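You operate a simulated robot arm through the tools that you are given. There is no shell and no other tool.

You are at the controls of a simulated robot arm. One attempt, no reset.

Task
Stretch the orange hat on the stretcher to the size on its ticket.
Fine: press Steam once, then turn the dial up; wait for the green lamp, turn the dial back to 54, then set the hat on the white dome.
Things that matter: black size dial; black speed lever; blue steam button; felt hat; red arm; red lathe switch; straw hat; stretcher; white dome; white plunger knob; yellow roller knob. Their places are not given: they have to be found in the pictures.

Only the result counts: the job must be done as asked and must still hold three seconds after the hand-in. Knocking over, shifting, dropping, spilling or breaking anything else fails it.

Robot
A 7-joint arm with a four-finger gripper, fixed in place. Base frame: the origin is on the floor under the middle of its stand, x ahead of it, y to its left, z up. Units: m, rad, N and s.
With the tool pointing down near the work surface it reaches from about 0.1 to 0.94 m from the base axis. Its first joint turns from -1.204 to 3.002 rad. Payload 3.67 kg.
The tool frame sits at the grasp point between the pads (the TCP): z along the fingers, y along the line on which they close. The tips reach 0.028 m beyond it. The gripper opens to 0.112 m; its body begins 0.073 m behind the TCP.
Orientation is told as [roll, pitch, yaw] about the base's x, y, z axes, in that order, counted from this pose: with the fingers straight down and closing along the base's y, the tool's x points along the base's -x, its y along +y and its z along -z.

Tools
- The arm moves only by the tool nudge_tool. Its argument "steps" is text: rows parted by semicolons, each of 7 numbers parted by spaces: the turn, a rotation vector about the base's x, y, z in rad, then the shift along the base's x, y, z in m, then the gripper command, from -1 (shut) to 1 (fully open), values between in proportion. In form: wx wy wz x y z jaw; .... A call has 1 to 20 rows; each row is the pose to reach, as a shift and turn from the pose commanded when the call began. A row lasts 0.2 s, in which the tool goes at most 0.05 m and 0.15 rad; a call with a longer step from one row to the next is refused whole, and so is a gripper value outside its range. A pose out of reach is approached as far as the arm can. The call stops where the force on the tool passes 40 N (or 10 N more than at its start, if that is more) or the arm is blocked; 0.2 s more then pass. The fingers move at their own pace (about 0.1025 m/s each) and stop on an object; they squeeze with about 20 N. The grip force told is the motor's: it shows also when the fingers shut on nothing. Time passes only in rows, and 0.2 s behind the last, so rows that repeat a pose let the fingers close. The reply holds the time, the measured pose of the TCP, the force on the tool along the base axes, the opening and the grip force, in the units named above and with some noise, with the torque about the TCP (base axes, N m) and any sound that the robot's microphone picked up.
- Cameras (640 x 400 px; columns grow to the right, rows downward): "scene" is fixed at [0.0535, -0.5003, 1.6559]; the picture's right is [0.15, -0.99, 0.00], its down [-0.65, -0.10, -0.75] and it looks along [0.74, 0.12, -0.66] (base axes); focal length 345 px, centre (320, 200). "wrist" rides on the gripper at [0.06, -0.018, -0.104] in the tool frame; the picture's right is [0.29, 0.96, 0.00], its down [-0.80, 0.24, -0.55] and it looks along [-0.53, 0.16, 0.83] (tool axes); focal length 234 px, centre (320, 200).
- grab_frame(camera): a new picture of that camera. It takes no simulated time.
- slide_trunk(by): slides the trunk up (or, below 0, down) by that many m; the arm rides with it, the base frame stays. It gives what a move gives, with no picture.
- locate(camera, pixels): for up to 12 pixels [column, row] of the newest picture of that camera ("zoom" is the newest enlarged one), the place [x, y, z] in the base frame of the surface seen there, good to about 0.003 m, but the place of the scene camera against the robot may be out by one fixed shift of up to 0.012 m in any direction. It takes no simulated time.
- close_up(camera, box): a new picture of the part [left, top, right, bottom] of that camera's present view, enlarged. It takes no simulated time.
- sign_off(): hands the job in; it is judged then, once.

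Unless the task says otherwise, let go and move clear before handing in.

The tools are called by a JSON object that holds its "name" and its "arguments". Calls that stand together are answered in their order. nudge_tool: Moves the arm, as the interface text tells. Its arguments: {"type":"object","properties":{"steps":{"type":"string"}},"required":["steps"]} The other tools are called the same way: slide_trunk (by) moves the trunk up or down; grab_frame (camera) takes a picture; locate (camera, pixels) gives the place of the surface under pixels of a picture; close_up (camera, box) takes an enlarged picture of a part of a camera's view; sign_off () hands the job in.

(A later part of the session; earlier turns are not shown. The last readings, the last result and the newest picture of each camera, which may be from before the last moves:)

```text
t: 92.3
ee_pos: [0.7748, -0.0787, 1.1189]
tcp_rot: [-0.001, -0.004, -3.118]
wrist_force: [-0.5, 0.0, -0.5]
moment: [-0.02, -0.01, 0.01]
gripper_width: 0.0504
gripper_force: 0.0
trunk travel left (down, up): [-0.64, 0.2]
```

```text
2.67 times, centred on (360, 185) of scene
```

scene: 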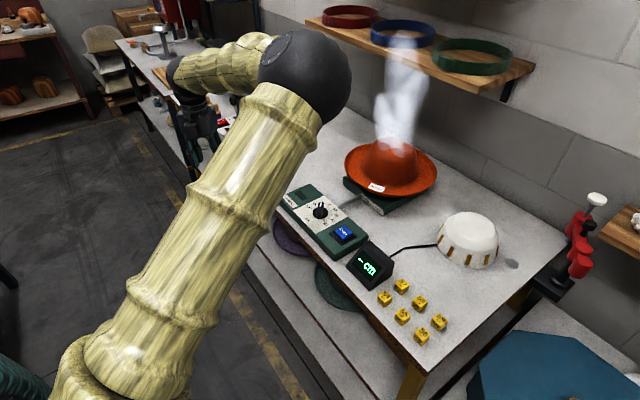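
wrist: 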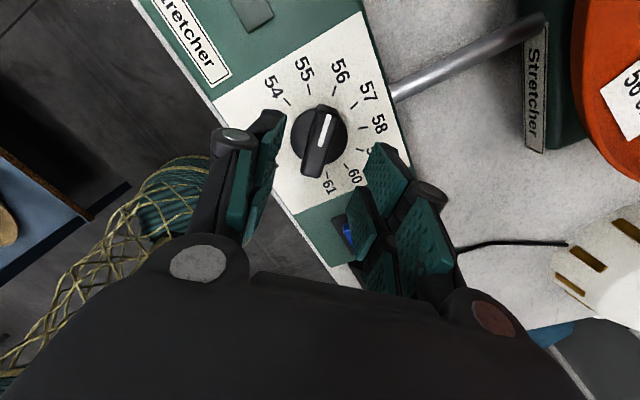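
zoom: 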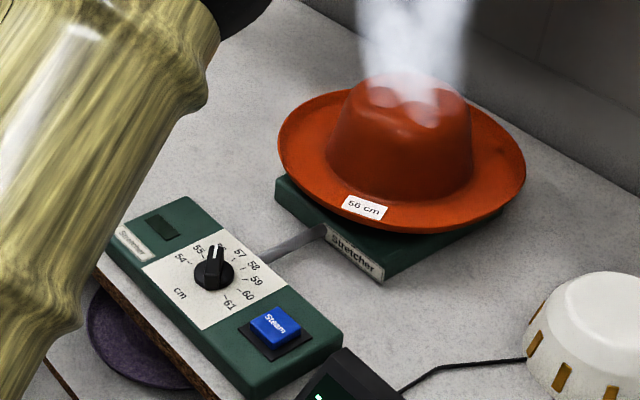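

Still dark at t=92. I'll wait on in longer stretches.

{"name": "nudge_tool", "arguments": {"steps": "0 0 0 0 0 0 -0.1; 0 0 0 0 0 0 -0.1; 0 0 0 0 0 0 -0.1; 0 0 0 0 0 0 -0.1; 0 0 0 0 0 0 -0.1; 0 0 0 0 0 0 -0.1; 0 0 0 0 0 0 -0.1; 0 0 0 0 0 0 -0.1; 0 0 0 0 0 0 -0.1; 0 0 0 0 0 0 -0.1; 0 0 0 0 0 0 -0.1; 0 0 0 0 0 0 -0.1; 0 0 0 0 0 0 -0.1; 0 0 0 0 0 0 -0.1; 0 0 0 0 0 0 -0.1; 0 0 0 0 0 0 -0.1; 0 0 0 0 0 0 -0.1; 0 0 0 0 0 0 -0.1; 0 0 0 0 0 0 -0.1; 0 0 0 0 0 0 -0.1"}}

{"name": "nudge_tool", "arguments": {"steps": "0 0 0 0 0 0 -0.1; 0 0 0 0 0 0 -0.1; 0 0 0 0 0 0 -0.1; 0 0 0 0 0 0 -0.1; 0 0 0 0 0 0 -0.1; 0 0 0 0 0 0 -0.1; 0 0 0 0 0 0 -0.1; 0 0 0 0 0 0 -0.1; 0 0 0 0 0 0 -0.1; 0 0 0 0 0 0 -0.1; 0 0 0 0 0 0 -0.1; 0 0 0 0 0 0 -0.1; 0 0 0 0 0 0 -0.1; 0 0 0 0 0 0 -0.1; 0 0 0 0 0 0 -0.1; 0 0 0 0 0 0 -0.1; 0 0 0 0 0 0 -0.1; 0 0 0 0 0 0 -0.1; 0 0 0 0 0 0 -0.1; 0 0 0 0 0 0 -0.1"}}

{"name": "close_up", "arguments": {"camera": "scene", "box": [270, 110, 450, 260]}}

```text
t: 96.5
ee_pos: [0.7743, -0.078, 1.1187]
tcp_rot: [-0.001, -0.001, -3.116]
wrist_force: [-0.7, 0.1, -0.3]
moment: [-0.03, 0.01, -0.01]
gripper_width: 0.0502
gripper_force: 0.0
trunk travel left (down, up): [-0.64, 0.2]
```

```text
t: 100.7
ee_pos: [0.7741, -0.0788, 1.1181]
tcp_rot: [0.0, -0.002, -3.117]
wrist_force: [0.3, -0.2, -0.6]
moment: [-0.01, 0.0, -0.01]
gripper_width: 0.0505
gripper_force: 0.1
trunk travel left (down, up): [-0.64, 0.2]
```

```text
2.67 times, centred on (360, 185) of scene
```

zoom: 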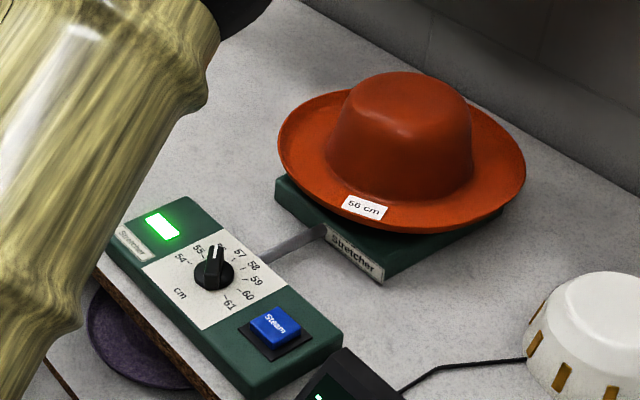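

The lamp is green and the steam has stopped. I'll return to the dial, descend over the bar and grip it.

{"name": "nudge_tool", "arguments": {"steps": "0 0 0 0 -0.03 0 -0.1; 0 0 0 0.005 -0.07 0 -0.1; 0 0 0 0.015 -0.11 0 -0.1; 0 0 0 0.025 -0.15 0 -0.1; 0 0 0 0.035 -0.19 0 -0.1; 0 0 0 0.045 -0.23 0 -0.1; 0 0 0 0.055 -0.265 0 -0.1; 0 0 0 0.06 -0.299 0 -0.1; 0 0 0 0.06 -0.299 -0.04 -0.1; 0 0 0 0.06 -0.299 -0.08 -0.1; 0 0 0 0.06 -0.299 -0.12 -0.1; 0 0 0 0.06 -0.299 -0.14 -0.1; 0 0 0 0.06 -0.299 -0.14 -0.1"}}

{"name": "close_up", "arguments": {"camera": "wrist", "box": [260, 40, 400, 200]}}

```text
t: 103.5
ee_pos: [0.8334, -0.3776, 0.9767]
tcp_rot: [0.001, -0.004, -3.117]
wrist_force: [-0.8, 0.4, 0.5]
moment: [-0.02, 0.01, 0.03]
gripper_width: 0.0503
gripper_force: 0.1
trunk travel left (down, up): [-0.64, 0.2]
```

```text
2.50 times, centred on (330, 120) of wrist
```

zoom: 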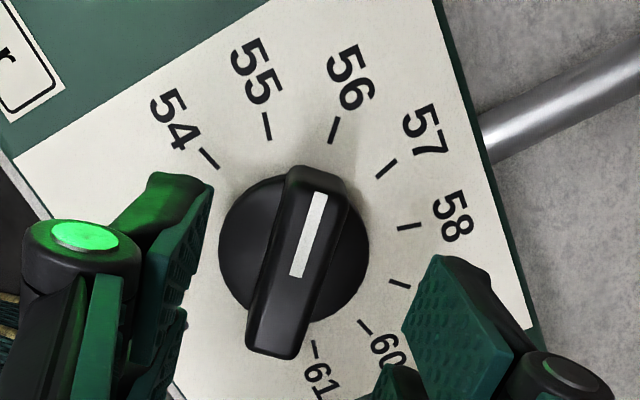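

The pointer is still at 56 and lined up between the fingers. I'll descend, grip and turn it counter-clockwise back toward 54.

{"name": "nudge_tool", "arguments": {"steps": "0 0 0 0.0005 0.0005 -0.02 -0.1; 0 0 0 0.0005 0.0005 -0.036 -0.1; 0 0 0 0.0005 0.0005 -0.04 -0.1; 0 0 0 0.0005 0.0005 -0.04 -0.6; 0 0 0 0.0005 0.0005 -0.04 -1; 0 0 0 0.0005 0.0005 -0.04 -1; 0 0 0 0.0005 0.0005 -0.04 -1"}}

{"name": "nudge_tool", "arguments": {"steps": "0 0 0.1 0 0 0 -1; 0 0 0.2 0 0 0 -1; 0 0 0.3 0 0 0 -1; 0 0 0.4 0 0 0 -1; 0 0 0.5 0 0 0 -1; 0 0 0.6 0 0 0 -1; 0 0 0.7 0 0 0 -1; 0 0 0.8 0 0 0 -1; 0 0 0.9 0 0 0 -1; 0 0 1.0 0 0 0 -1"}}

{"name": "close_up", "arguments": {"camera": "wrist", "box": [260, 60, 400, 220]}}

```text
t: 105.1
ee_pos: [0.8342, -0.3793, 0.9381]
tcp_rot: [-0.002, -0.002, -3.117]
wrist_force: [2.6, -10.5, 2.7]
moment: [-0.47, -0.74, 0.05]
gripper_width: 0.0178
gripper_force: 44.6
trunk travel left (down, up): [-0.64, 0.2]
```

```text
t: 107.3
ee_pos: [0.8339, -0.3764, 0.9378]
tcp_rot: [-0.003, -0.003, -2.112]
wrist_force: [-16.8, 10.4, -9.2]
moment: [1.32, -0.19, -0.07]
gripper_width: 0.0181
gripper_force: 44.8
trunk travel left (down, up): [-0.64, 0.2]
```

```text
2.50 times, centred on (330, 140) of wrist
```

zoom: 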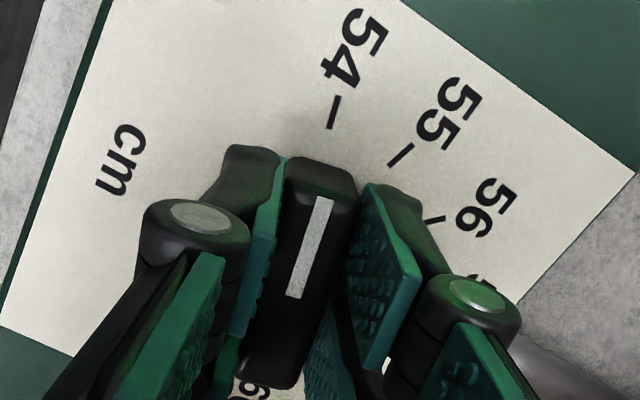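

The pointer is about 3° short of the 54 tick. I'll turn about 0.06 rad further and check.

{"name": "nudge_tool", "arguments": {"steps": "0 0 0.03 0 0 0 -1; 0 0 0.06 0 0 0 -1; 0 0 0.06 0 0 0 -1"}}

{"name": "close_up", "arguments": {"camera": "wrist", "box": [290, 70, 380, 170]}}

```text
t: 108.1
ee_pos: [0.8328, -0.3758, 0.937]
tcp_rot: [-0.004, -0.003, -2.055]
wrist_force: [-27.0, 19.5, -19.0]
moment: [0.89, 0.41, -2.09]
gripper_width: 0.018
gripper_force: 45.0
trunk travel left (down, up): [-0.64, 0.2]
```

```text
4.00 times, centred on (335, 120) of wrist
```

zoom: 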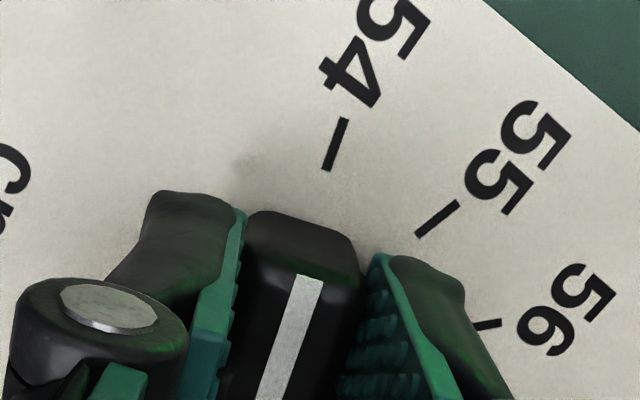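

The tool now feels the stop at 54 (moment −2.1 N m), so the dial is back at 54. I'll release it, rise, and move aside to look.

{"name": "nudge_tool", "arguments": {"steps": "0 0 -0.01 0 0 0 -1; 0 0 -0.01 0 0 0 -0.5; 0 0 -0.01 0 0 0 -0.1; 0 0 -0.01 0 0 0 0; 0 0 -0.01 0 0 0.025 0; 0 0 -0.01 0 0 0.06 0; 0 0 -0.01 -0.01 0.02 0.1 0; 0 0 -0.01 -0.02 0.05 0.13 0; 0 0 -0.01 -0.03 0.09 0.15 0; 0 0 -0.01 -0.04 0.13 0.16 0; 0 0 -0.01 -0.05 0.17 0.17 0; 0 0 -0.01 -0.06 0.21 0.18 0; 0 0 -0.01 -0.06 0.25 0.18 0; 0 0 -0.01 -0.06 0.28 0.18 0"}}

{"name": "grab_frame", "arguments": {"camera": "scene"}}

{"name": "close_up", "arguments": {"camera": "scene", "box": [270, 110, 450, 260]}}

```text
t: 111.1
ee_pos: [0.7763, -0.0969, 1.1165]
tcp_rot: [-0.001, -0.002, -2.067]
wrist_force: [-0.8, 0.6, 0.6]
moment: [-0.01, 0.07, 0.0]
gripper_width: 0.056
gripper_force: 0.1
trunk travel left (down, up): [-0.64, 0.2]
```

```text
taken
```

scene: 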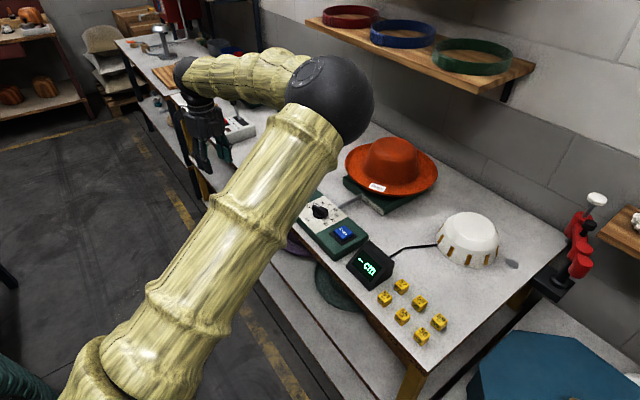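

```text
2.67 times, centred on (360, 185) of scene
```

zoom: 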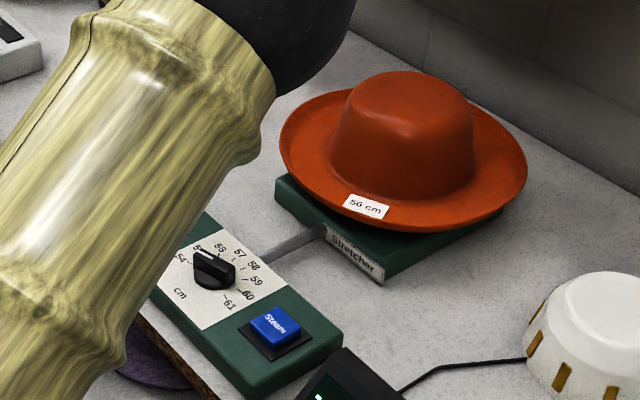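

The dial shows 54 and the hat is still seated. I'll measure the hat's lip again to plan the pick-up.

{"name": "close_up", "arguments": {"camera": "scene", "box": [325, 110, 465, 220]}}

{"name": "locate", "arguments": {"camera": "zoom", "pixels": [[143, 195], [165, 155], [200, 130], [150, 228], [185, 267], [240, 301], [300, 314], [370, 308], [432, 283], [471, 240], [471, 215], [440, 172]]}}

{"name": "locate", "arguments": {"camera": "zoom", "pixels": [[300, 110], [350, 120], [280, 150], [330, 150], [300, 260], [310, 285], [200, 200], [215, 300], [240, 330], [410, 295], [150, 180], [460, 200]]}}

```text
3.64 times, centred on (395, 165) of scene
```

zoom: 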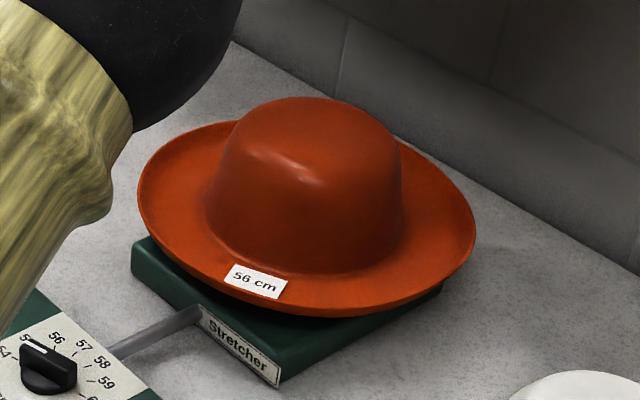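

```text
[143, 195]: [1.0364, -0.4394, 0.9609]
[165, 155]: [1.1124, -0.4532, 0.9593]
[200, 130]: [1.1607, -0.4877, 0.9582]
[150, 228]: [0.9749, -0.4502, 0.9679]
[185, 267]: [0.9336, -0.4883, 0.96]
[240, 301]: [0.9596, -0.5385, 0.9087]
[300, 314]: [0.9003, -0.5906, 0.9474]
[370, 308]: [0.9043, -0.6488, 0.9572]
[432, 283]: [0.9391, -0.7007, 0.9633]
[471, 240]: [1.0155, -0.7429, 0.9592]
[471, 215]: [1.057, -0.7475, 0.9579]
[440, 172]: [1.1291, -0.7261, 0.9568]
```

```text
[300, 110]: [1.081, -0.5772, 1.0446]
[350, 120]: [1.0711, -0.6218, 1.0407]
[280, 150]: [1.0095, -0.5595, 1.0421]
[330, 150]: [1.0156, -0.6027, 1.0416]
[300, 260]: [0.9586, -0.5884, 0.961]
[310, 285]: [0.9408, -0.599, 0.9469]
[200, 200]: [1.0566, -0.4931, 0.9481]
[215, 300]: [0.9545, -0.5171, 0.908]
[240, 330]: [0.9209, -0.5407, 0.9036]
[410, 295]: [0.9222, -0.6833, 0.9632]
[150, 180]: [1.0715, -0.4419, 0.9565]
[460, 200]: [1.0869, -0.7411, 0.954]
```

The hat is unchanged in place: centre about (1.046, −0.590), lip top about 0.9525. I'll take it with a nearly level fork from heading −60°, which keeps the hand clear of the dial and the panel; first I turn the yaw.

{"name": "nudge_tool", "arguments": {"steps": "0 0 -0.14 0.01 -0.02 0 0; 0 0 -0.28 0.02 -0.05 0 0; 0 0 -0.42 0.04 -0.085 0 0; 0 0 -0.551 0.06 -0.12 0 0; 0 0 -0.551 0.08 -0.15 0 0; 0 0 -0.551 0.1 -0.18 0 0; 0 0 -0.551 0.1 -0.2 0 0"}}

{"name": "nudge_tool", "arguments": {"steps": "-0.121 -0.07 0 0 0 0 0; -0.242 -0.14 0 0 0 0 0; -0.363 -0.21 0 0 0 0 0; -0.484 -0.28 0 0 0 0 0; -0.605 -0.35 0 0 0 0 0; -0.726 -0.42 0 0 0 0 0; -0.847 -0.49 0 0 0 0 -0.1; -0.968 -0.56 0 0 0 0 -0.2; -1.089 -0.629 0 0 0 0 -0.2; -1.209 -0.698 0 0 0 0 -0.2; -1.209 -0.698 0 0 0 0 -0.2"}}

{"name": "grab_frame", "arguments": {"camera": "scene"}}

{"name": "grab_frame", "arguments": {"camera": "wrist"}}

```text
t: 112.7
ee_pos: [0.8739, -0.2981, 1.1171]
tcp_rot: [-0.002, -0.002, -2.619]
wrist_force: [0.0, -0.4, 1.2]
moment: [-0.01, -0.03, 0.01]
gripper_width: 0.056
gripper_force: 0.0
trunk travel left (down, up): [-0.64, 0.2]
```

```text
t: 115.1
ee_pos: [0.8742, -0.2977, 1.1184]
tcp_rot: [1.396, 0.0, -2.621]
wrist_force: [-0.5, -0.2, 0.1]
moment: [0.01, -0.01, 0.02]
gripper_width: 0.045
gripper_force: 0.0
trunk travel left (down, up): [-0.64, 0.2]
```

```text
taken
```

scene: 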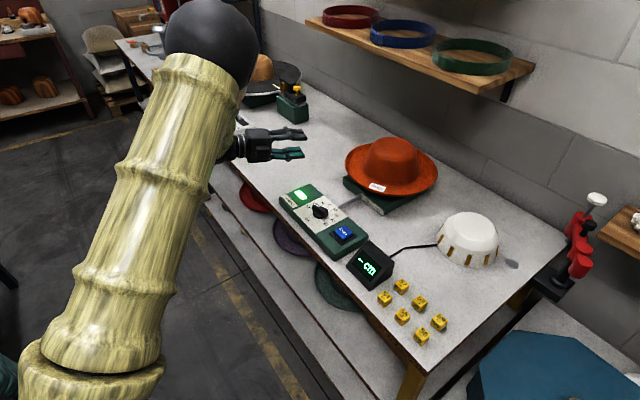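

```text
taken
```

wrist: 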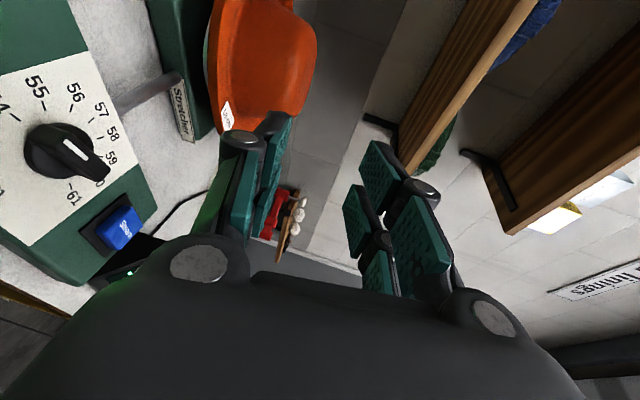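

The hand is nearly level with heading −60° and a clear view. I'll lower to the pre-grasp point, about 9 cm short of the grip.

{"name": "nudge_tool", "arguments": {"steps": "0 0 0 0.012 -0.02 -0.035 -0.2; 0 0 0 0.024 -0.04 -0.07 -0.2; 0 0 0 0.036 -0.06 -0.105 -0.2; 0 0 0 0.048 -0.078 -0.135 -0.2; 0 0 0 0.054 -0.088 -0.154 -0.2; 0 0 0 0.054 -0.088 -0.154 -0.2"}}

{"name": "grab_frame", "arguments": {"camera": "wrist"}}

{"name": "close_up", "arguments": {"camera": "scene", "box": [225, 110, 445, 250]}}

```text
t: 116.5
ee_pos: [0.9288, -0.385, 0.9628]
tcp_rot: [1.397, -0.001, -2.62]
wrist_force: [-0.4, 0.6, 0.0]
moment: [-0.01, -0.03, -0.04]
gripper_width: 0.045
gripper_force: 0.0
trunk travel left (down, up): [-0.64, 0.2]
```

```text
taken
```

wrist: 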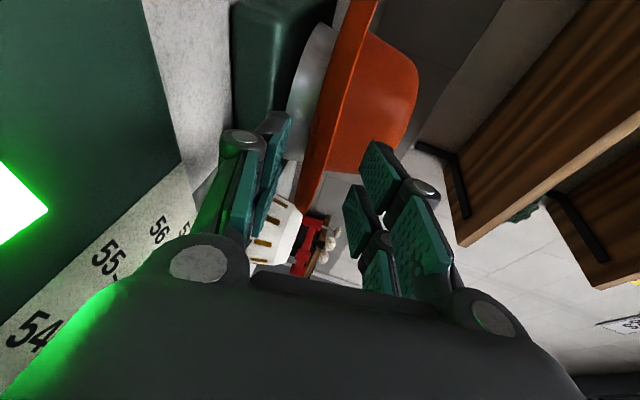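

```text
2.86 times, centred on (335, 180) of scene
```

zoom: 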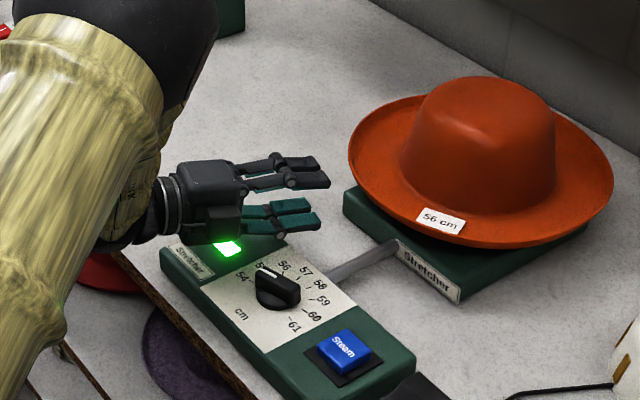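

The brim's edge, from (370,10) to (300,200) in the wrist view, lies between the upper and lower fingers. I'll check its height and position from this camera before inserting.

{"name": "locate", "arguments": {"camera": "wrist", "pixels": [[372, 12], [360, 60], [345, 110], [325, 170], [308, 205], [335, 30], [325, 90], [310, 150], [298, 205], [300, 100], [260, 60], [250, 20]]}}

```text
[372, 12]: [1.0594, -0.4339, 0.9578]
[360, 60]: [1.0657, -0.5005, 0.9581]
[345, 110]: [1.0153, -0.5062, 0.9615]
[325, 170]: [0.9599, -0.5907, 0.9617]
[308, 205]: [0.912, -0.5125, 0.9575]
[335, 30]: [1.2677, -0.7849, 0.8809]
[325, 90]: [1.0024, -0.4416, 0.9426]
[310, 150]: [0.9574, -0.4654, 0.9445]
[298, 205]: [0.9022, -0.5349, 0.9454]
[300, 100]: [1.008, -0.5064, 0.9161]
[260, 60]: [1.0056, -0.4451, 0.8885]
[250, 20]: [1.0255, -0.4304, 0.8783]
```

The lip's top reads z≈0.957 and its outer face goes down to ≈0.943, as expected. I'll slide in along the heading by about 9 cm.

{"name": "nudge_tool", "arguments": {"steps": "0 0 0 0.009 -0.016 -0.003 -0.2; 0 0 0 0.018 -0.032 -0.006 -0.2; 0 0 0 0.027 -0.048 -0.009 -0.2; 0 0 0 0.036 -0.064 -0.012 -0.2; 0 0 0 0.0437 -0.0777 -0.0138 -0.2; 0 0 0 0.0437 -0.0777 -0.0138 -0.2"}}

{"name": "grab_frame", "arguments": {"camera": "wrist"}}

{"name": "close_up", "arguments": {"camera": "scene", "box": [225, 110, 445, 250]}}

```text
t: 117.9
ee_pos: [0.9728, -0.4631, 0.9492]
tcp_rot: [1.396, -0.001, -2.618]
wrist_force: [-0.7, 0.9, 0.2]
moment: [-0.02, -0.03, 0.0]
gripper_width: 0.0448
gripper_force: 0.1
trunk travel left (down, up): [-0.64, 0.2]
```

```text
taken
```

wrist: 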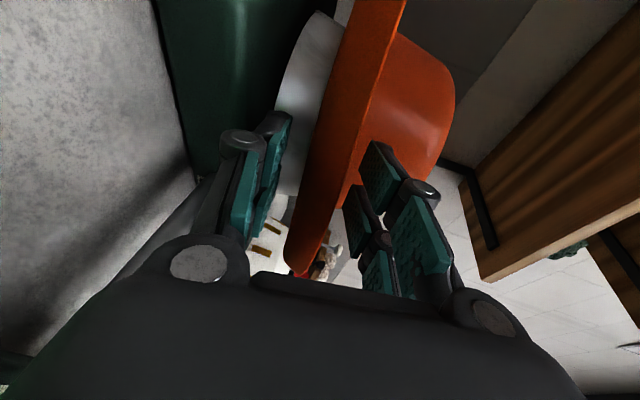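

```text
2.86 times, centred on (335, 180) of scene
```

zoom: 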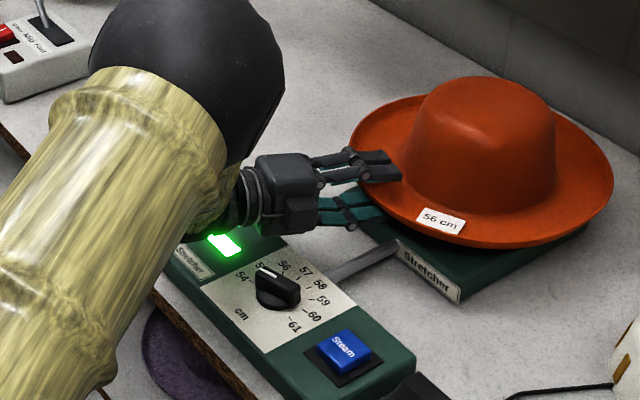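

The brim is between the fingers with no contact. I'll close the grip.

{"name": "nudge_tool", "arguments": {"steps": "0 0 0 0 0 0 -0.4; 0 0 0 0 0 0 -0.6; 0 0 0 0 0 0 -0.8; 0 0 0 0 0 0 -1; 0 0 0 0 0 0 -1; 0 0 0 0 0 0 -1"}}

{"name": "grab_frame", "arguments": {"camera": "wrist"}}

{"name": "close_up", "arguments": {"camera": "scene", "box": [225, 110, 445, 250]}}

```text
t: 119.3
ee_pos: [0.9725, -0.4636, 0.9504]
tcp_rot: [1.396, -0.003, -2.619]
wrist_force: [1.5, 0.4, 1.6]
moment: [-0.19, 0.07, 0.12]
gripper_width: 0.0272
gripper_force: 19.5
trunk travel left (down, up): [-0.64, 0.2]
```

```text
taken
```

wrist: 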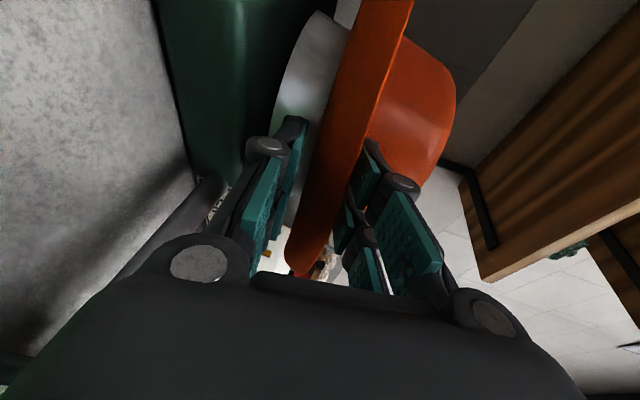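

```text
2.86 times, centred on (335, 180) of scene
```

zoom: 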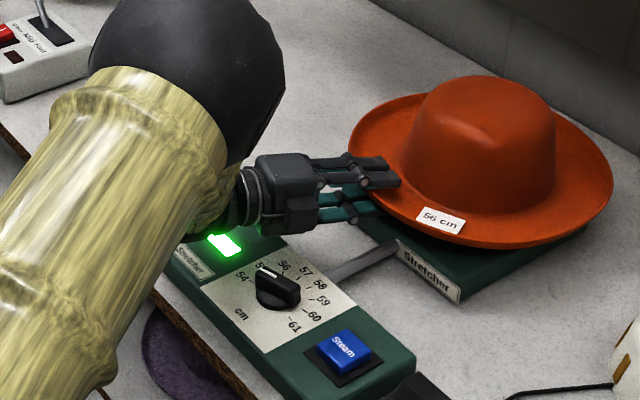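

The grip is on the brim (27 mm, 20 N). I'll lift 4 cm first and see how the hat hangs.

{"name": "nudge_tool", "arguments": {"steps": "0 0 0 0 0 0.008 -1; 0 0 0 0 0 0.018 -1; 0 0 0 0 0 0.03 -1; 0 0 0 0 0 0.04 -1; 0 0 0 0 0 0.04 -1"}}

{"name": "grab_frame", "arguments": {"camera": "wrist"}}

{"name": "close_up", "arguments": {"camera": "scene", "box": [225, 110, 445, 250]}}

```text
t: 120.5
ee_pos: [0.9719, -0.4641, 0.9888]
tcp_rot: [1.396, -0.001, -2.619]
wrist_force: [-0.1, 0.6, -0.8]
moment: [0.19, 0.11, 0.01]
gripper_width: 0.0266
gripper_force: 20.0
trunk travel left (down, up): [-0.64, 0.2]
```

```text
taken
```

wrist: 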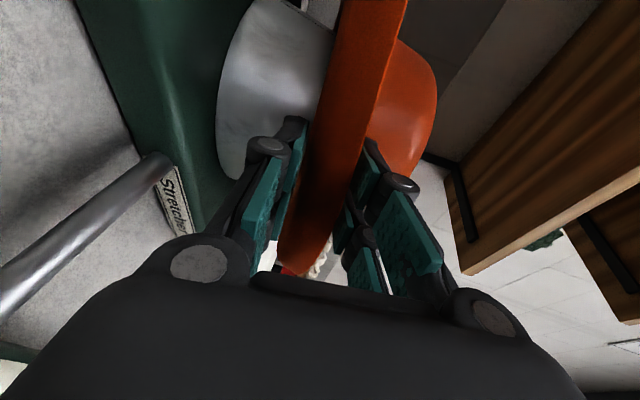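

```text
2.86 times, centred on (335, 180) of scene
```

zoom: 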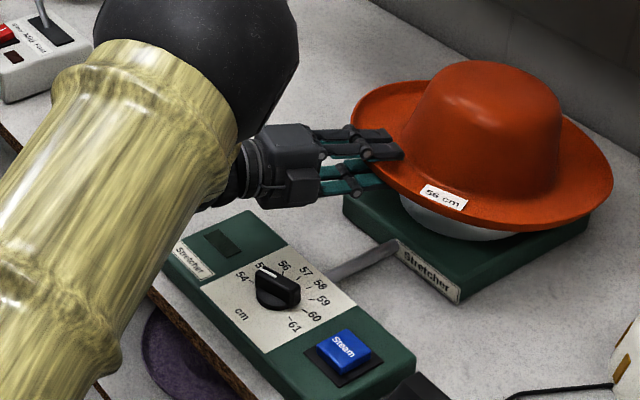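

The hat is off its seat and tilted to match the fingers, about 10° nose-down, and the lamp went out. I'll keep lifting while levelling the tool.

{"name": "nudge_tool", "arguments": {"steps": "-0.025 -0.0145 0 0 0 0.02 -1; -0.05 -0.029 0 0 0 0.04 -1; -0.076 -0.0435 0 0 0 0.06 -1; -0.1 -0.058 0 0 0 0.08 -1; -0.126 -0.0725 0 0 0 0.1 -1; -0.151 -0.087 0 0 0 0.115 -1; -0.151 -0.087 0 0 0 0.12 -1; -0.151 -0.087 0 0 0 0.12 -1"}}

{"name": "grab_frame", "arguments": {"camera": "wrist"}}

{"name": "grab_frame", "arguments": {"camera": "scene"}}

```text
t: 122.3
ee_pos: [0.9739, -0.4637, 1.1098]
tcp_rot: [1.569, -0.002, -2.621]
wrist_force: [-0.8, 0.4, -1.8]
moment: [0.16, 0.11, 0.03]
gripper_width: 0.0261
gripper_force: 19.8
trunk travel left (down, up): [-0.64, 0.2]
```

```text
taken
```

wrist: 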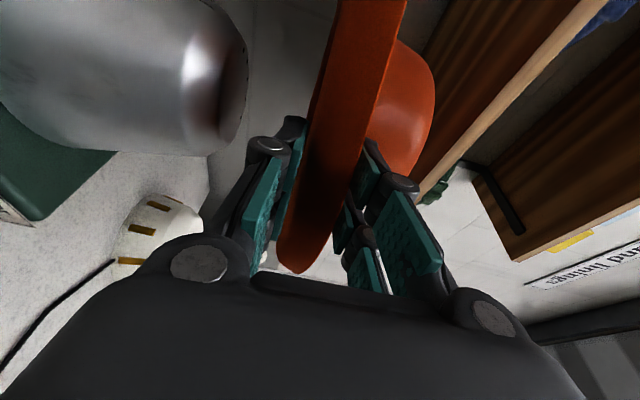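

```text
taken
```

scene: 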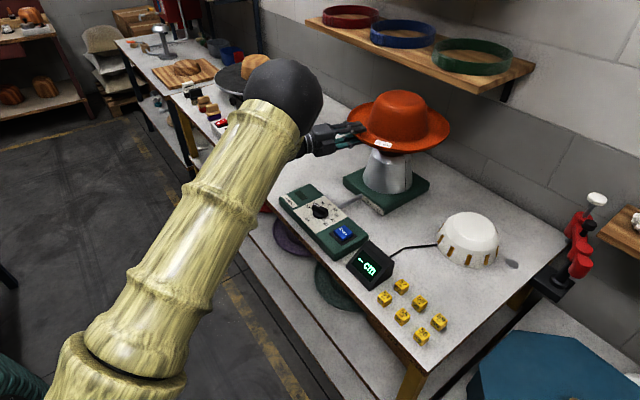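

The hat is held level above the stretcher. Before carrying it, I'll measure the white dome's centre and the heights of the dice and display.

{"name": "close_up", "arguments": {"camera": "scene", "box": [410, 195, 530, 280]}}

{"name": "locate", "arguments": {"camera": "zoom", "pixels": [[170, 185], [185, 230], [205, 260], [235, 285], [270, 305], [310, 325], [350, 322], [390, 310], [420, 290], [445, 255], [455, 215], [180, 150]]}}

{"name": "locate", "arguments": {"camera": "zoom", "pixels": [[230, 130], [250, 105], [300, 85], [350, 90], [400, 115], [430, 150], [440, 190], [420, 235], [380, 250], [310, 210], [260, 180], [330, 150]]}}

{"name": "close_up", "arguments": {"camera": "scene", "box": [335, 230, 465, 350]}}

{"name": "locate", "arguments": {"camera": "zoom", "pixels": [[170, 190], [115, 235], [60, 180], [120, 45], [190, 85], [30, 120], [130, 100], [245, 220], [330, 185], [415, 270], [515, 300], [430, 350]]}}

```text
4.71 times, centred on (470, 238) of scene
```

zoom: 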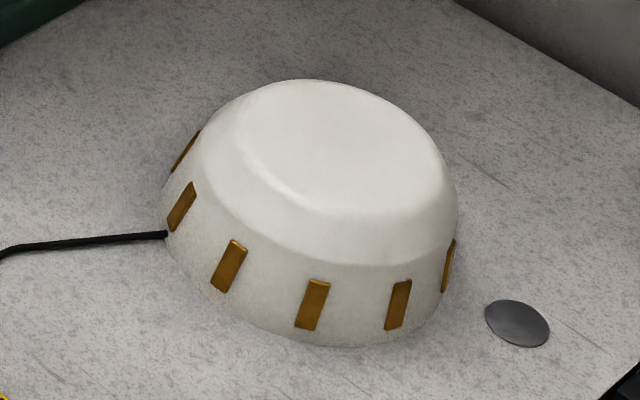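

```text
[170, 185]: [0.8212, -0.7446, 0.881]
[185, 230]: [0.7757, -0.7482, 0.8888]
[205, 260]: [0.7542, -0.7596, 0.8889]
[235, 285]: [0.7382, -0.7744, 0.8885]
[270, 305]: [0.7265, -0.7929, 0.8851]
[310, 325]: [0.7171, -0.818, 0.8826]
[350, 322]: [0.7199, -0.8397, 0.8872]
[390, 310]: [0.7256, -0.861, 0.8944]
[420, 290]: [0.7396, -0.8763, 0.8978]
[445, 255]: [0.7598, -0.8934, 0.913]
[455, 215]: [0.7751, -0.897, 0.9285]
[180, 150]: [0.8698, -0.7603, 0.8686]
```

```text
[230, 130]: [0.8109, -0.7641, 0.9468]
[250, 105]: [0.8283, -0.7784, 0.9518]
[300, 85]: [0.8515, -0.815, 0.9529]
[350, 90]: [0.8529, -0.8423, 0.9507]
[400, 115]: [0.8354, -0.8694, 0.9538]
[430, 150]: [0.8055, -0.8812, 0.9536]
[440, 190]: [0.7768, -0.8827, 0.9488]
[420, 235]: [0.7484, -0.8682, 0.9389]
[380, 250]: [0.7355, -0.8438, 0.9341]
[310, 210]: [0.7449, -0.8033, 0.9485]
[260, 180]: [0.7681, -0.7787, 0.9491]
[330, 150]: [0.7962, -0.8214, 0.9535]
```

```text
3.33 times, centred on (400, 290) of scene
```

zoom: 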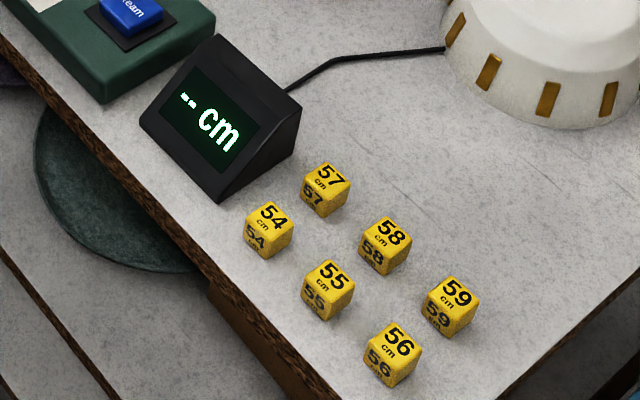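

```text
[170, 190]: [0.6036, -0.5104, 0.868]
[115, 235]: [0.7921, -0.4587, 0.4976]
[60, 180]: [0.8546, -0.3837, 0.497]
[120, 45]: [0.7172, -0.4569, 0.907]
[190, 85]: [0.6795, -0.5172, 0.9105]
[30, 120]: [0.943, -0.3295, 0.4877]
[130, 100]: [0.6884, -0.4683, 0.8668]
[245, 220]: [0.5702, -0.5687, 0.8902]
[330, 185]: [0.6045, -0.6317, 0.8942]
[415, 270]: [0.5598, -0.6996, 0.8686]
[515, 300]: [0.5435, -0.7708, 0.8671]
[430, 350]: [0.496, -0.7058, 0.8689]
```

The white dome's centre refits to about (0.801, −0.824) in the robot's frame; the dice and display tops are at or below z≈0.905. Now I'll check the held hat's lip in the wrist view to get its centre relative to the tool.

{"name": "locate", "arguments": {"camera": "wrist", "pixels": [[402, 15], [385, 70], [372, 115], [330, 215], [320, 235], [300, 268], [345, 15], [330, 70], [315, 130], [285, 240], [400, 120], [430, 100]]}}

```text
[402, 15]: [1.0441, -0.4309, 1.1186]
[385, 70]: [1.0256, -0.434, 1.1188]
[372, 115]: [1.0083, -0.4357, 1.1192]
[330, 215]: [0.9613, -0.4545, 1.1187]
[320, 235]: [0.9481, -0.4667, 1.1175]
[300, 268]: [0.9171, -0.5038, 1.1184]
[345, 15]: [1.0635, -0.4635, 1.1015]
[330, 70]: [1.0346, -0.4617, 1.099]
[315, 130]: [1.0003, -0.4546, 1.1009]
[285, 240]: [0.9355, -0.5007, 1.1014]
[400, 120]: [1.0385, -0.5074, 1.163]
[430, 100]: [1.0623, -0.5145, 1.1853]
```

The lip is level at z≈1.119 and the hat's centre is 0.143 m ahead of the TCP. I'll check where the red press and nearby shelf stand relative to the path.

{"name": "locate", "arguments": {"camera": "scene", "pixels": [[577, 225], [597, 200], [572, 262], [583, 260], [550, 280], [560, 295], [625, 225], [610, 215], [512, 262], [470, 335], [570, 245], [590, 230]]}}

```text
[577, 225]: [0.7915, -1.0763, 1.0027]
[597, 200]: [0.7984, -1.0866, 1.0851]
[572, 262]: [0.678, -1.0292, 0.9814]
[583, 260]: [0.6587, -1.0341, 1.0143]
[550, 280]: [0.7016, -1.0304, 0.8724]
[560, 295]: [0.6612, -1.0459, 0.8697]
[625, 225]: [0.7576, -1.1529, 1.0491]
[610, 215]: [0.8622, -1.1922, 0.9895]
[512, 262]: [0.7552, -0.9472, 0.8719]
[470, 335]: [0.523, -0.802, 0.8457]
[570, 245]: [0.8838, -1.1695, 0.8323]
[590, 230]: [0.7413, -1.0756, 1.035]
```

The red press is at least 8 cm away from where the hat's brim will be. I'll carry the hat across to above the white dome, turning the heading to −35°.

{"name": "nudge_tool", "arguments": {"steps": "0 0 0.015 -0.008 -0.008 0 -1; 0 0 0.045 -0.028 -0.028 0 -1; 0 0 0.08 -0.052 -0.052 0 -1; 0 0 0.115 -0.076 -0.076 0 -1; 0 0 0.15 -0.1 -0.1 0 -1; 0 0 0.185 -0.124 -0.124 0 -1; 0 0 0.22 -0.148 -0.148 0 -1; 0 0 0.26 -0.172 -0.17 0 -1; 0 0 0.3 -0.196 -0.192 0 -1; 0 0 0.34 -0.22 -0.214 0 -1; 0 0 0.375 -0.244 -0.236 0 -1; 0 0 0.41 -0.266 -0.258 0 -1; 0 0 0.43 -0.28 -0.272 0 -1; 0 0 0.439 -0.2884 -0.2793 0 -1; 0 0 0.439 -0.2884 -0.2793 0 -1; 0 0 0.439 -0.2884 -0.2793 0 -1"}}

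{"name": "grab_frame", "arguments": {"camera": "scene"}}

{"name": "grab_frame", "arguments": {"camera": "wrist"}}

```text
t: 125.7
ee_pos: [0.6843, -0.7412, 1.1082]
tcp_rot: [1.569, 0.001, -2.183]
wrist_force: [-0.5, -0.3, -1.9]
moment: [0.11, 0.15, 0.02]
gripper_width: 0.0262
gripper_force: 20.2
trunk travel left (down, up): [-0.64, 0.2]
```

```text
taken
```

scene: 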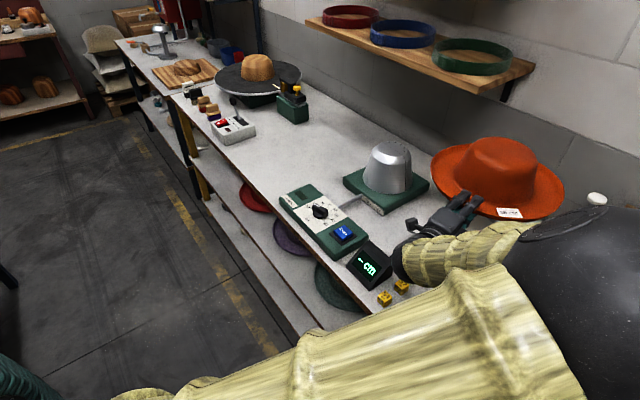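

```text
taken
```

wrist: 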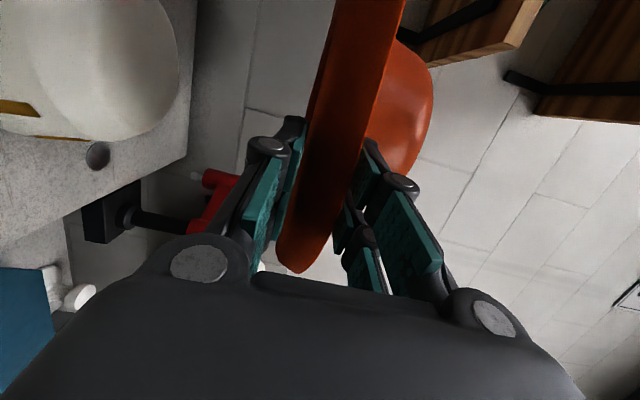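

The hat is near the white dome, which shows at the top-left of the wrist view. I'll locate the dome's and hat's points from this camera to fine-tune the alignment, and check the elbow's place.

{"name": "locate", "arguments": {"camera": "wrist", "pixels": [[175, 50], [168, 85], [150, 120], [120, 138], [60, 20], [60, 100], [100, 60], [140, 20], [20, 60], [30, 130], [80, 135], [130, 90]]}}

{"name": "locate", "arguments": {"camera": "wrist", "pixels": [[402, 15], [385, 70], [372, 115], [330, 215], [320, 235], [300, 268], [98, 155], [215, 190], [205, 215], [100, 215]]}}

{"name": "locate", "arguments": {"camera": "scene", "pixels": [[600, 300], [540, 260], [630, 230], [560, 380], [450, 300], [420, 260], [480, 240], [400, 330]]}}

```text
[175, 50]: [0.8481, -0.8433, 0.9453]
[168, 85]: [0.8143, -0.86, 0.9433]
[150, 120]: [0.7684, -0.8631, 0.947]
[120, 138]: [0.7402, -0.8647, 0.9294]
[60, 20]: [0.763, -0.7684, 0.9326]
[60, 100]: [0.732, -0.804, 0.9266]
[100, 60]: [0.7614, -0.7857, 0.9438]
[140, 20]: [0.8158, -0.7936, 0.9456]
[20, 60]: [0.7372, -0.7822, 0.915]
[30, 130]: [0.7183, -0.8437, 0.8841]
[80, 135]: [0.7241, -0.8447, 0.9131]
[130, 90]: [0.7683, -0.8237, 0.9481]
```

```text
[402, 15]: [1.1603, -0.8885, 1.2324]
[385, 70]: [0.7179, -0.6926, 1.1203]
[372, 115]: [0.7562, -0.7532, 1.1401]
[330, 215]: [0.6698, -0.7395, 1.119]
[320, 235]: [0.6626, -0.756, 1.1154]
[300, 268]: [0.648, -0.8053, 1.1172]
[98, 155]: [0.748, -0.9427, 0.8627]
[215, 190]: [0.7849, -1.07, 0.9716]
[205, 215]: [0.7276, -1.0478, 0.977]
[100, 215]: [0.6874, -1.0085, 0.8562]
```

```text
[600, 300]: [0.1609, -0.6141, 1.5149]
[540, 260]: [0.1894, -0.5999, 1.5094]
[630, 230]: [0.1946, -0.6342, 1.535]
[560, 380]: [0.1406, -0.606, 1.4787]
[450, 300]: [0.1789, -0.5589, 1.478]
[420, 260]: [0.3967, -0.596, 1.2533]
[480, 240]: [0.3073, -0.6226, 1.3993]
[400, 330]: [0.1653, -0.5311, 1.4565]
```

The hat's centre (≈0.8005, −0.8235) matches the white dome's (≈0.800, −0.8245). I'll tilt the tool 10° nose-down to keep the hand clear of the dice and lower toward the dome, stopping at z≈0.96.

{"name": "nudge_tool", "arguments": {"steps": "0.02 0.0286 0 0 0 -0.02 -1; 0.04 0.0573 0 0 0 -0.045 -1; 0.06 0.0859 0 0.001 -0.001 -0.07 -1; 0.08 0.1146 0 0.001 -0.001 -0.095 -1; 0.1005 0.1432 0 0.0015 -0.001 -0.12 -1; 0.1005 0.1432 0 0.0015 -0.001 -0.14 -1; 0.1005 0.1432 0 0.0015 -0.001 -0.148 -1; 0.1005 0.1432 0 0.0015 -0.001 -0.148 -1"}}

{"name": "grab_frame", "arguments": {"camera": "wrist"}}

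{"name": "grab_frame", "arguments": {"camera": "scene"}}

```text
t: 127.5
ee_pos: [0.6853, -0.7443, 0.9608]
tcp_rot: [1.395, 0.001, -2.179]
wrist_force: [-0.6, 0.1, -2.2]
moment: [0.16, 0.16, -0.01]
gripper_width: 0.0263
gripper_force: 20.3
trunk travel left (down, up): [-0.64, 0.2]
```

```text
taken
```

wrist: 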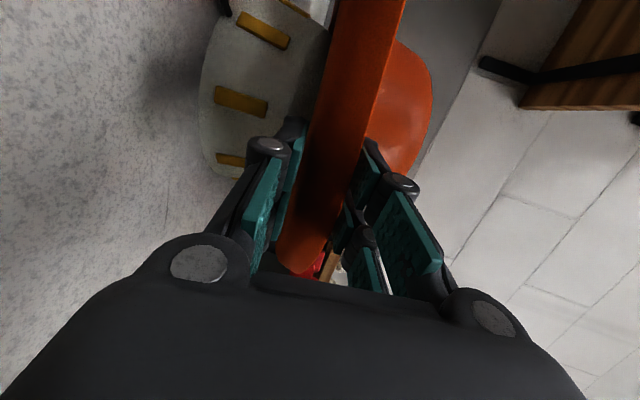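

```text
taken
```

scene: 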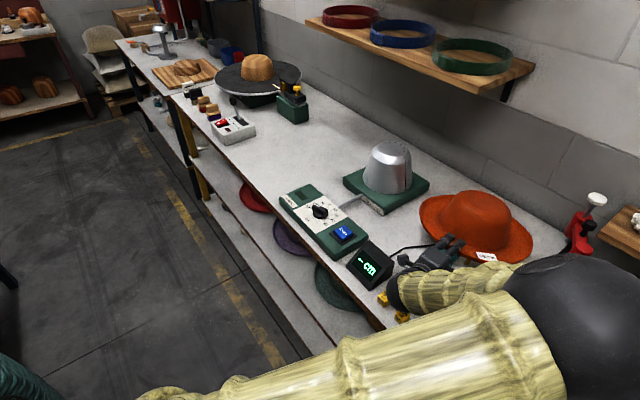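

No contact so far, and the dome is inside the hat. I'll check the wrist's clearance over the dice before going lower.

{"name": "locate", "arguments": {"camera": "scene", "pixels": [[392, 285], [392, 300], [400, 308], [420, 315], [405, 268], [420, 262], [385, 298], [402, 316], [430, 290], [450, 280], [440, 258], [455, 245]]}}

{"name": "close_up", "arguments": {"camera": "scene", "box": [360, 180, 560, 330]}}

```text
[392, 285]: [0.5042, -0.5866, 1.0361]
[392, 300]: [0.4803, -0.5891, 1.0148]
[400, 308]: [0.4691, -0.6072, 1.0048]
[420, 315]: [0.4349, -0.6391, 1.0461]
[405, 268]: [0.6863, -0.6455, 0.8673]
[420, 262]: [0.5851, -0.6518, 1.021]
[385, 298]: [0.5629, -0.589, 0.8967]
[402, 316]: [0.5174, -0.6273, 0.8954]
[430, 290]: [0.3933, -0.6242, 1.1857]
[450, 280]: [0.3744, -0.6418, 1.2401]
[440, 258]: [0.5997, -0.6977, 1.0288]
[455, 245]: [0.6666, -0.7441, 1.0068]
```

```text
2.67 times, centred on (460, 255) of scene
```

zoom: 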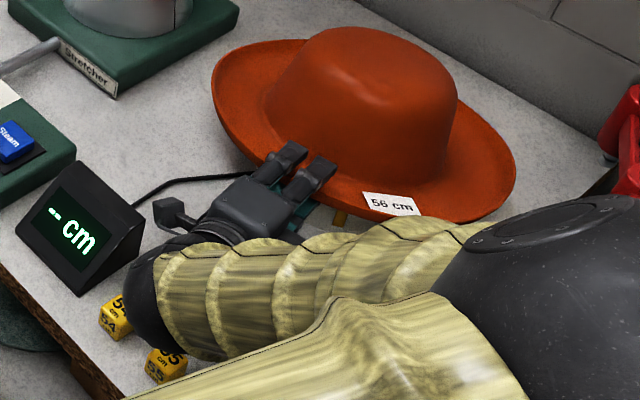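

The wrist's underside stays well above the dice. I'll lower another 2.4 cm, watching the force.

{"name": "nudge_tool", "arguments": {"steps": "0 0 0 0 0 -0.006 -1; 0 0 0 0 0 -0.012 -1; 0 0 0 0 0 -0.018 -1; 0 0 0 0 0 -0.024 -1; 0 0 0 0 0 -0.024 -1"}}

{"name": "grab_frame", "arguments": {"camera": "wrist"}}

{"name": "close_up", "arguments": {"camera": "scene", "box": [360, 180, 560, 330]}}

```text
t: 128.7
ee_pos: [0.6857, -0.7423, 0.9372]
tcp_rot: [1.394, -0.001, -2.181]
wrist_force: [0.2, 0.2, -1.4]
moment: [0.12, 0.12, 0.01]
gripper_width: 0.0265
gripper_force: 20.2
trunk travel left (down, up): [-0.64, 0.2]
```

```text
taken
```

wrist: 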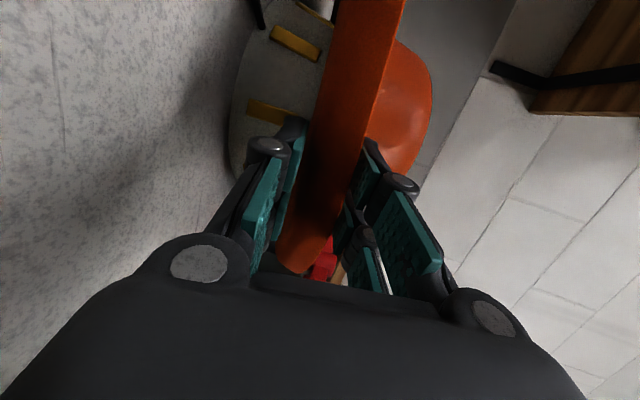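

```text
2.67 times, centred on (460, 255) of scene
```

zoom: 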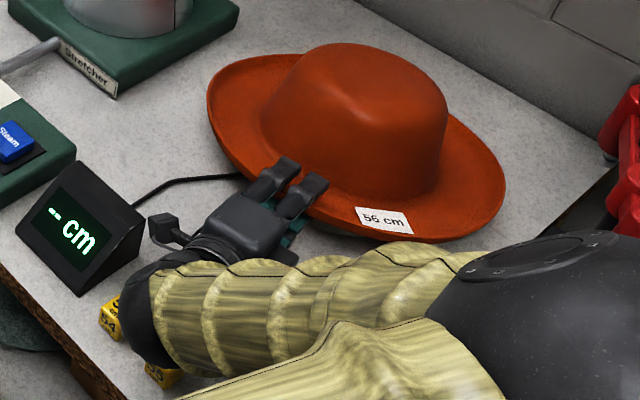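

No contact, and the hat hangs around the dome. I'll open the fingers so it settles onto the dome, then look before retreating.

{"name": "nudge_tool", "arguments": {"steps": "0 0 0 0 0 0 -0.3; 0 0 0 0 0 0 0; 0 0 0 0 0 0 0.2; 0 0 0 0 0 0 0.43; 0 0 0 0 0 0 0.43; 0 0 0 0 0 0 0.43"}}

{"name": "grab_frame", "arguments": {"camera": "wrist"}}

{"name": "close_up", "arguments": {"camera": "scene", "box": [360, 180, 560, 330]}}

```text
t: 130.1
ee_pos: [0.6857, -0.7436, 0.9371]
tcp_rot: [1.394, -0.001, -2.18]
wrist_force: [0.7, 0.1, -0.5]
moment: [0.01, 0.01, 0.0]
gripper_width: 0.0804
gripper_force: 0.6
trunk travel left (down, up): [-0.64, 0.2]
```

```text
taken
```

wrist: 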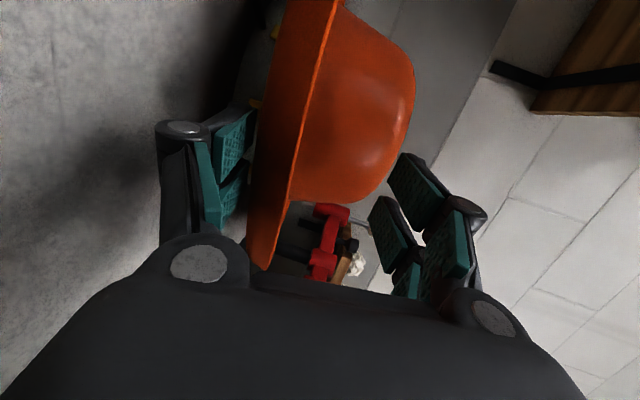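

```text
2.67 times, centred on (460, 255) of scene
```

zoom: 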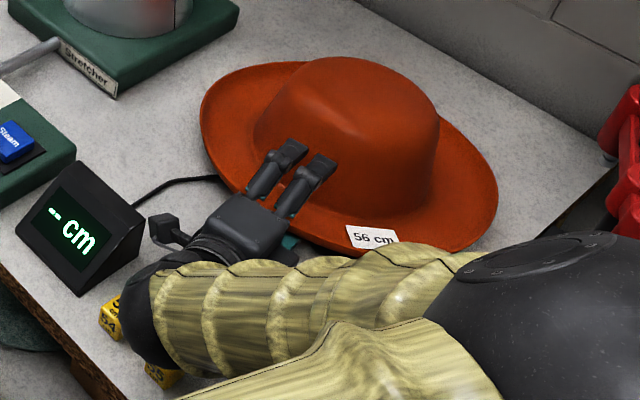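

The hat has dropped onto the dome and the fingers are clear above; the gauge still shows "-- cm". I'll back the hand straight out, level.

{"name": "nudge_tool", "arguments": {"steps": "0 0 0 -0.012 0.0084 0 0.43; 0 0 0 -0.024 0.0168 0 0.43; 0 0 0 -0.036 0.0253 0 0.43; 0 0 0 -0.048 0.0337 0.002 0.43; 0 0 0 -0.06 0.042 0.005 0.43; 0 0 0 -0.072 0.05 0.02 0.43; 0 0 0 -0.08 0.056 0.05 0.43; 0 0 0 -0.085 0.06 0.09 0.43; 0 0 0 -0.085 0.06 0.12 0.43; 0 0 0 -0.085 0.06 0.12 0.43"}}

{"name": "grab_frame", "arguments": {"camera": "wrist"}}

{"name": "grab_frame", "arguments": {"camera": "scene"}}

```text
t: 132.3
ee_pos: [0.6015, -0.6828, 1.0562]
tcp_rot: [1.395, 0.0, -2.182]
wrist_force: [0.1, -0.2, 0.0]
moment: [-0.01, 0.0, -0.01]
gripper_width: 0.0799
gripper_force: 0.0
trunk travel left (down, up): [-0.64, 0.2]
```

```text
taken
```

wrist: 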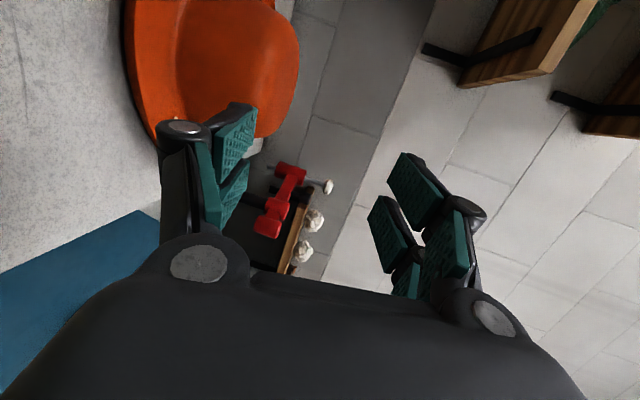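

```text
taken
```

scene: 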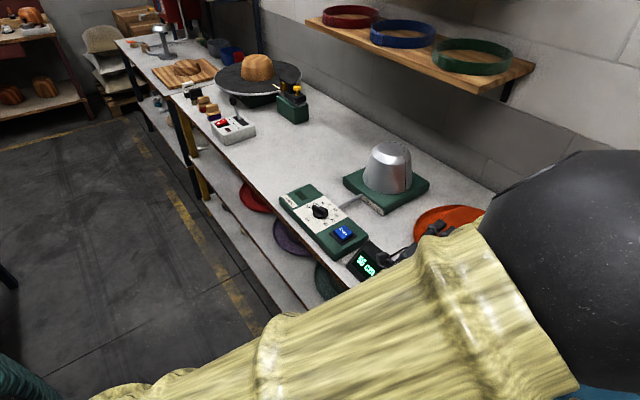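

The display now shows a number. I'll enlarge it to read.

{"name": "close_up", "arguments": {"camera": "scene", "box": [340, 235, 400, 290]}}

{"name": "close_up", "arguments": {"camera": "wrist", "box": [80, 0, 340, 180]}}

```text
7.27 times, centred on (370, 262) of scene
```

zoom: 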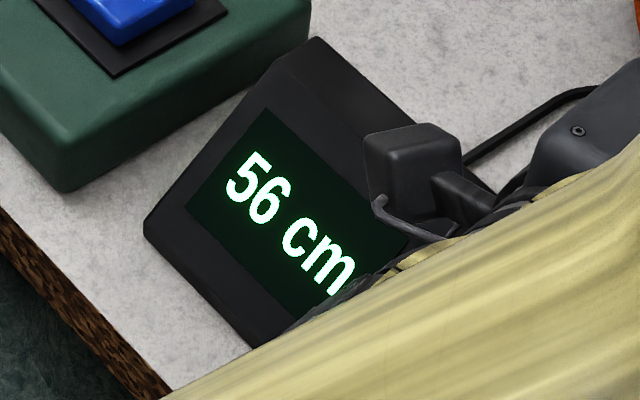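

```text
2.22 times, centred on (210, 90) of wrist
```

zoom: 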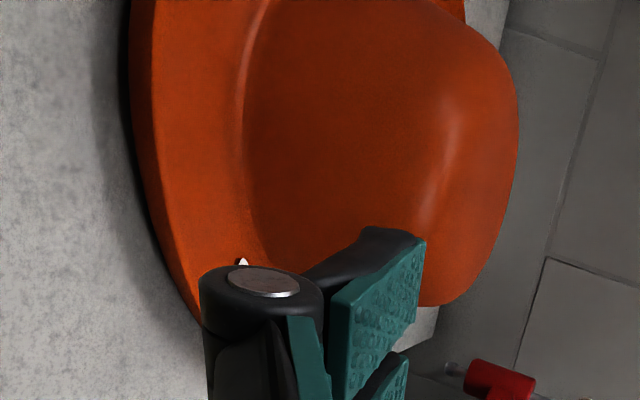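

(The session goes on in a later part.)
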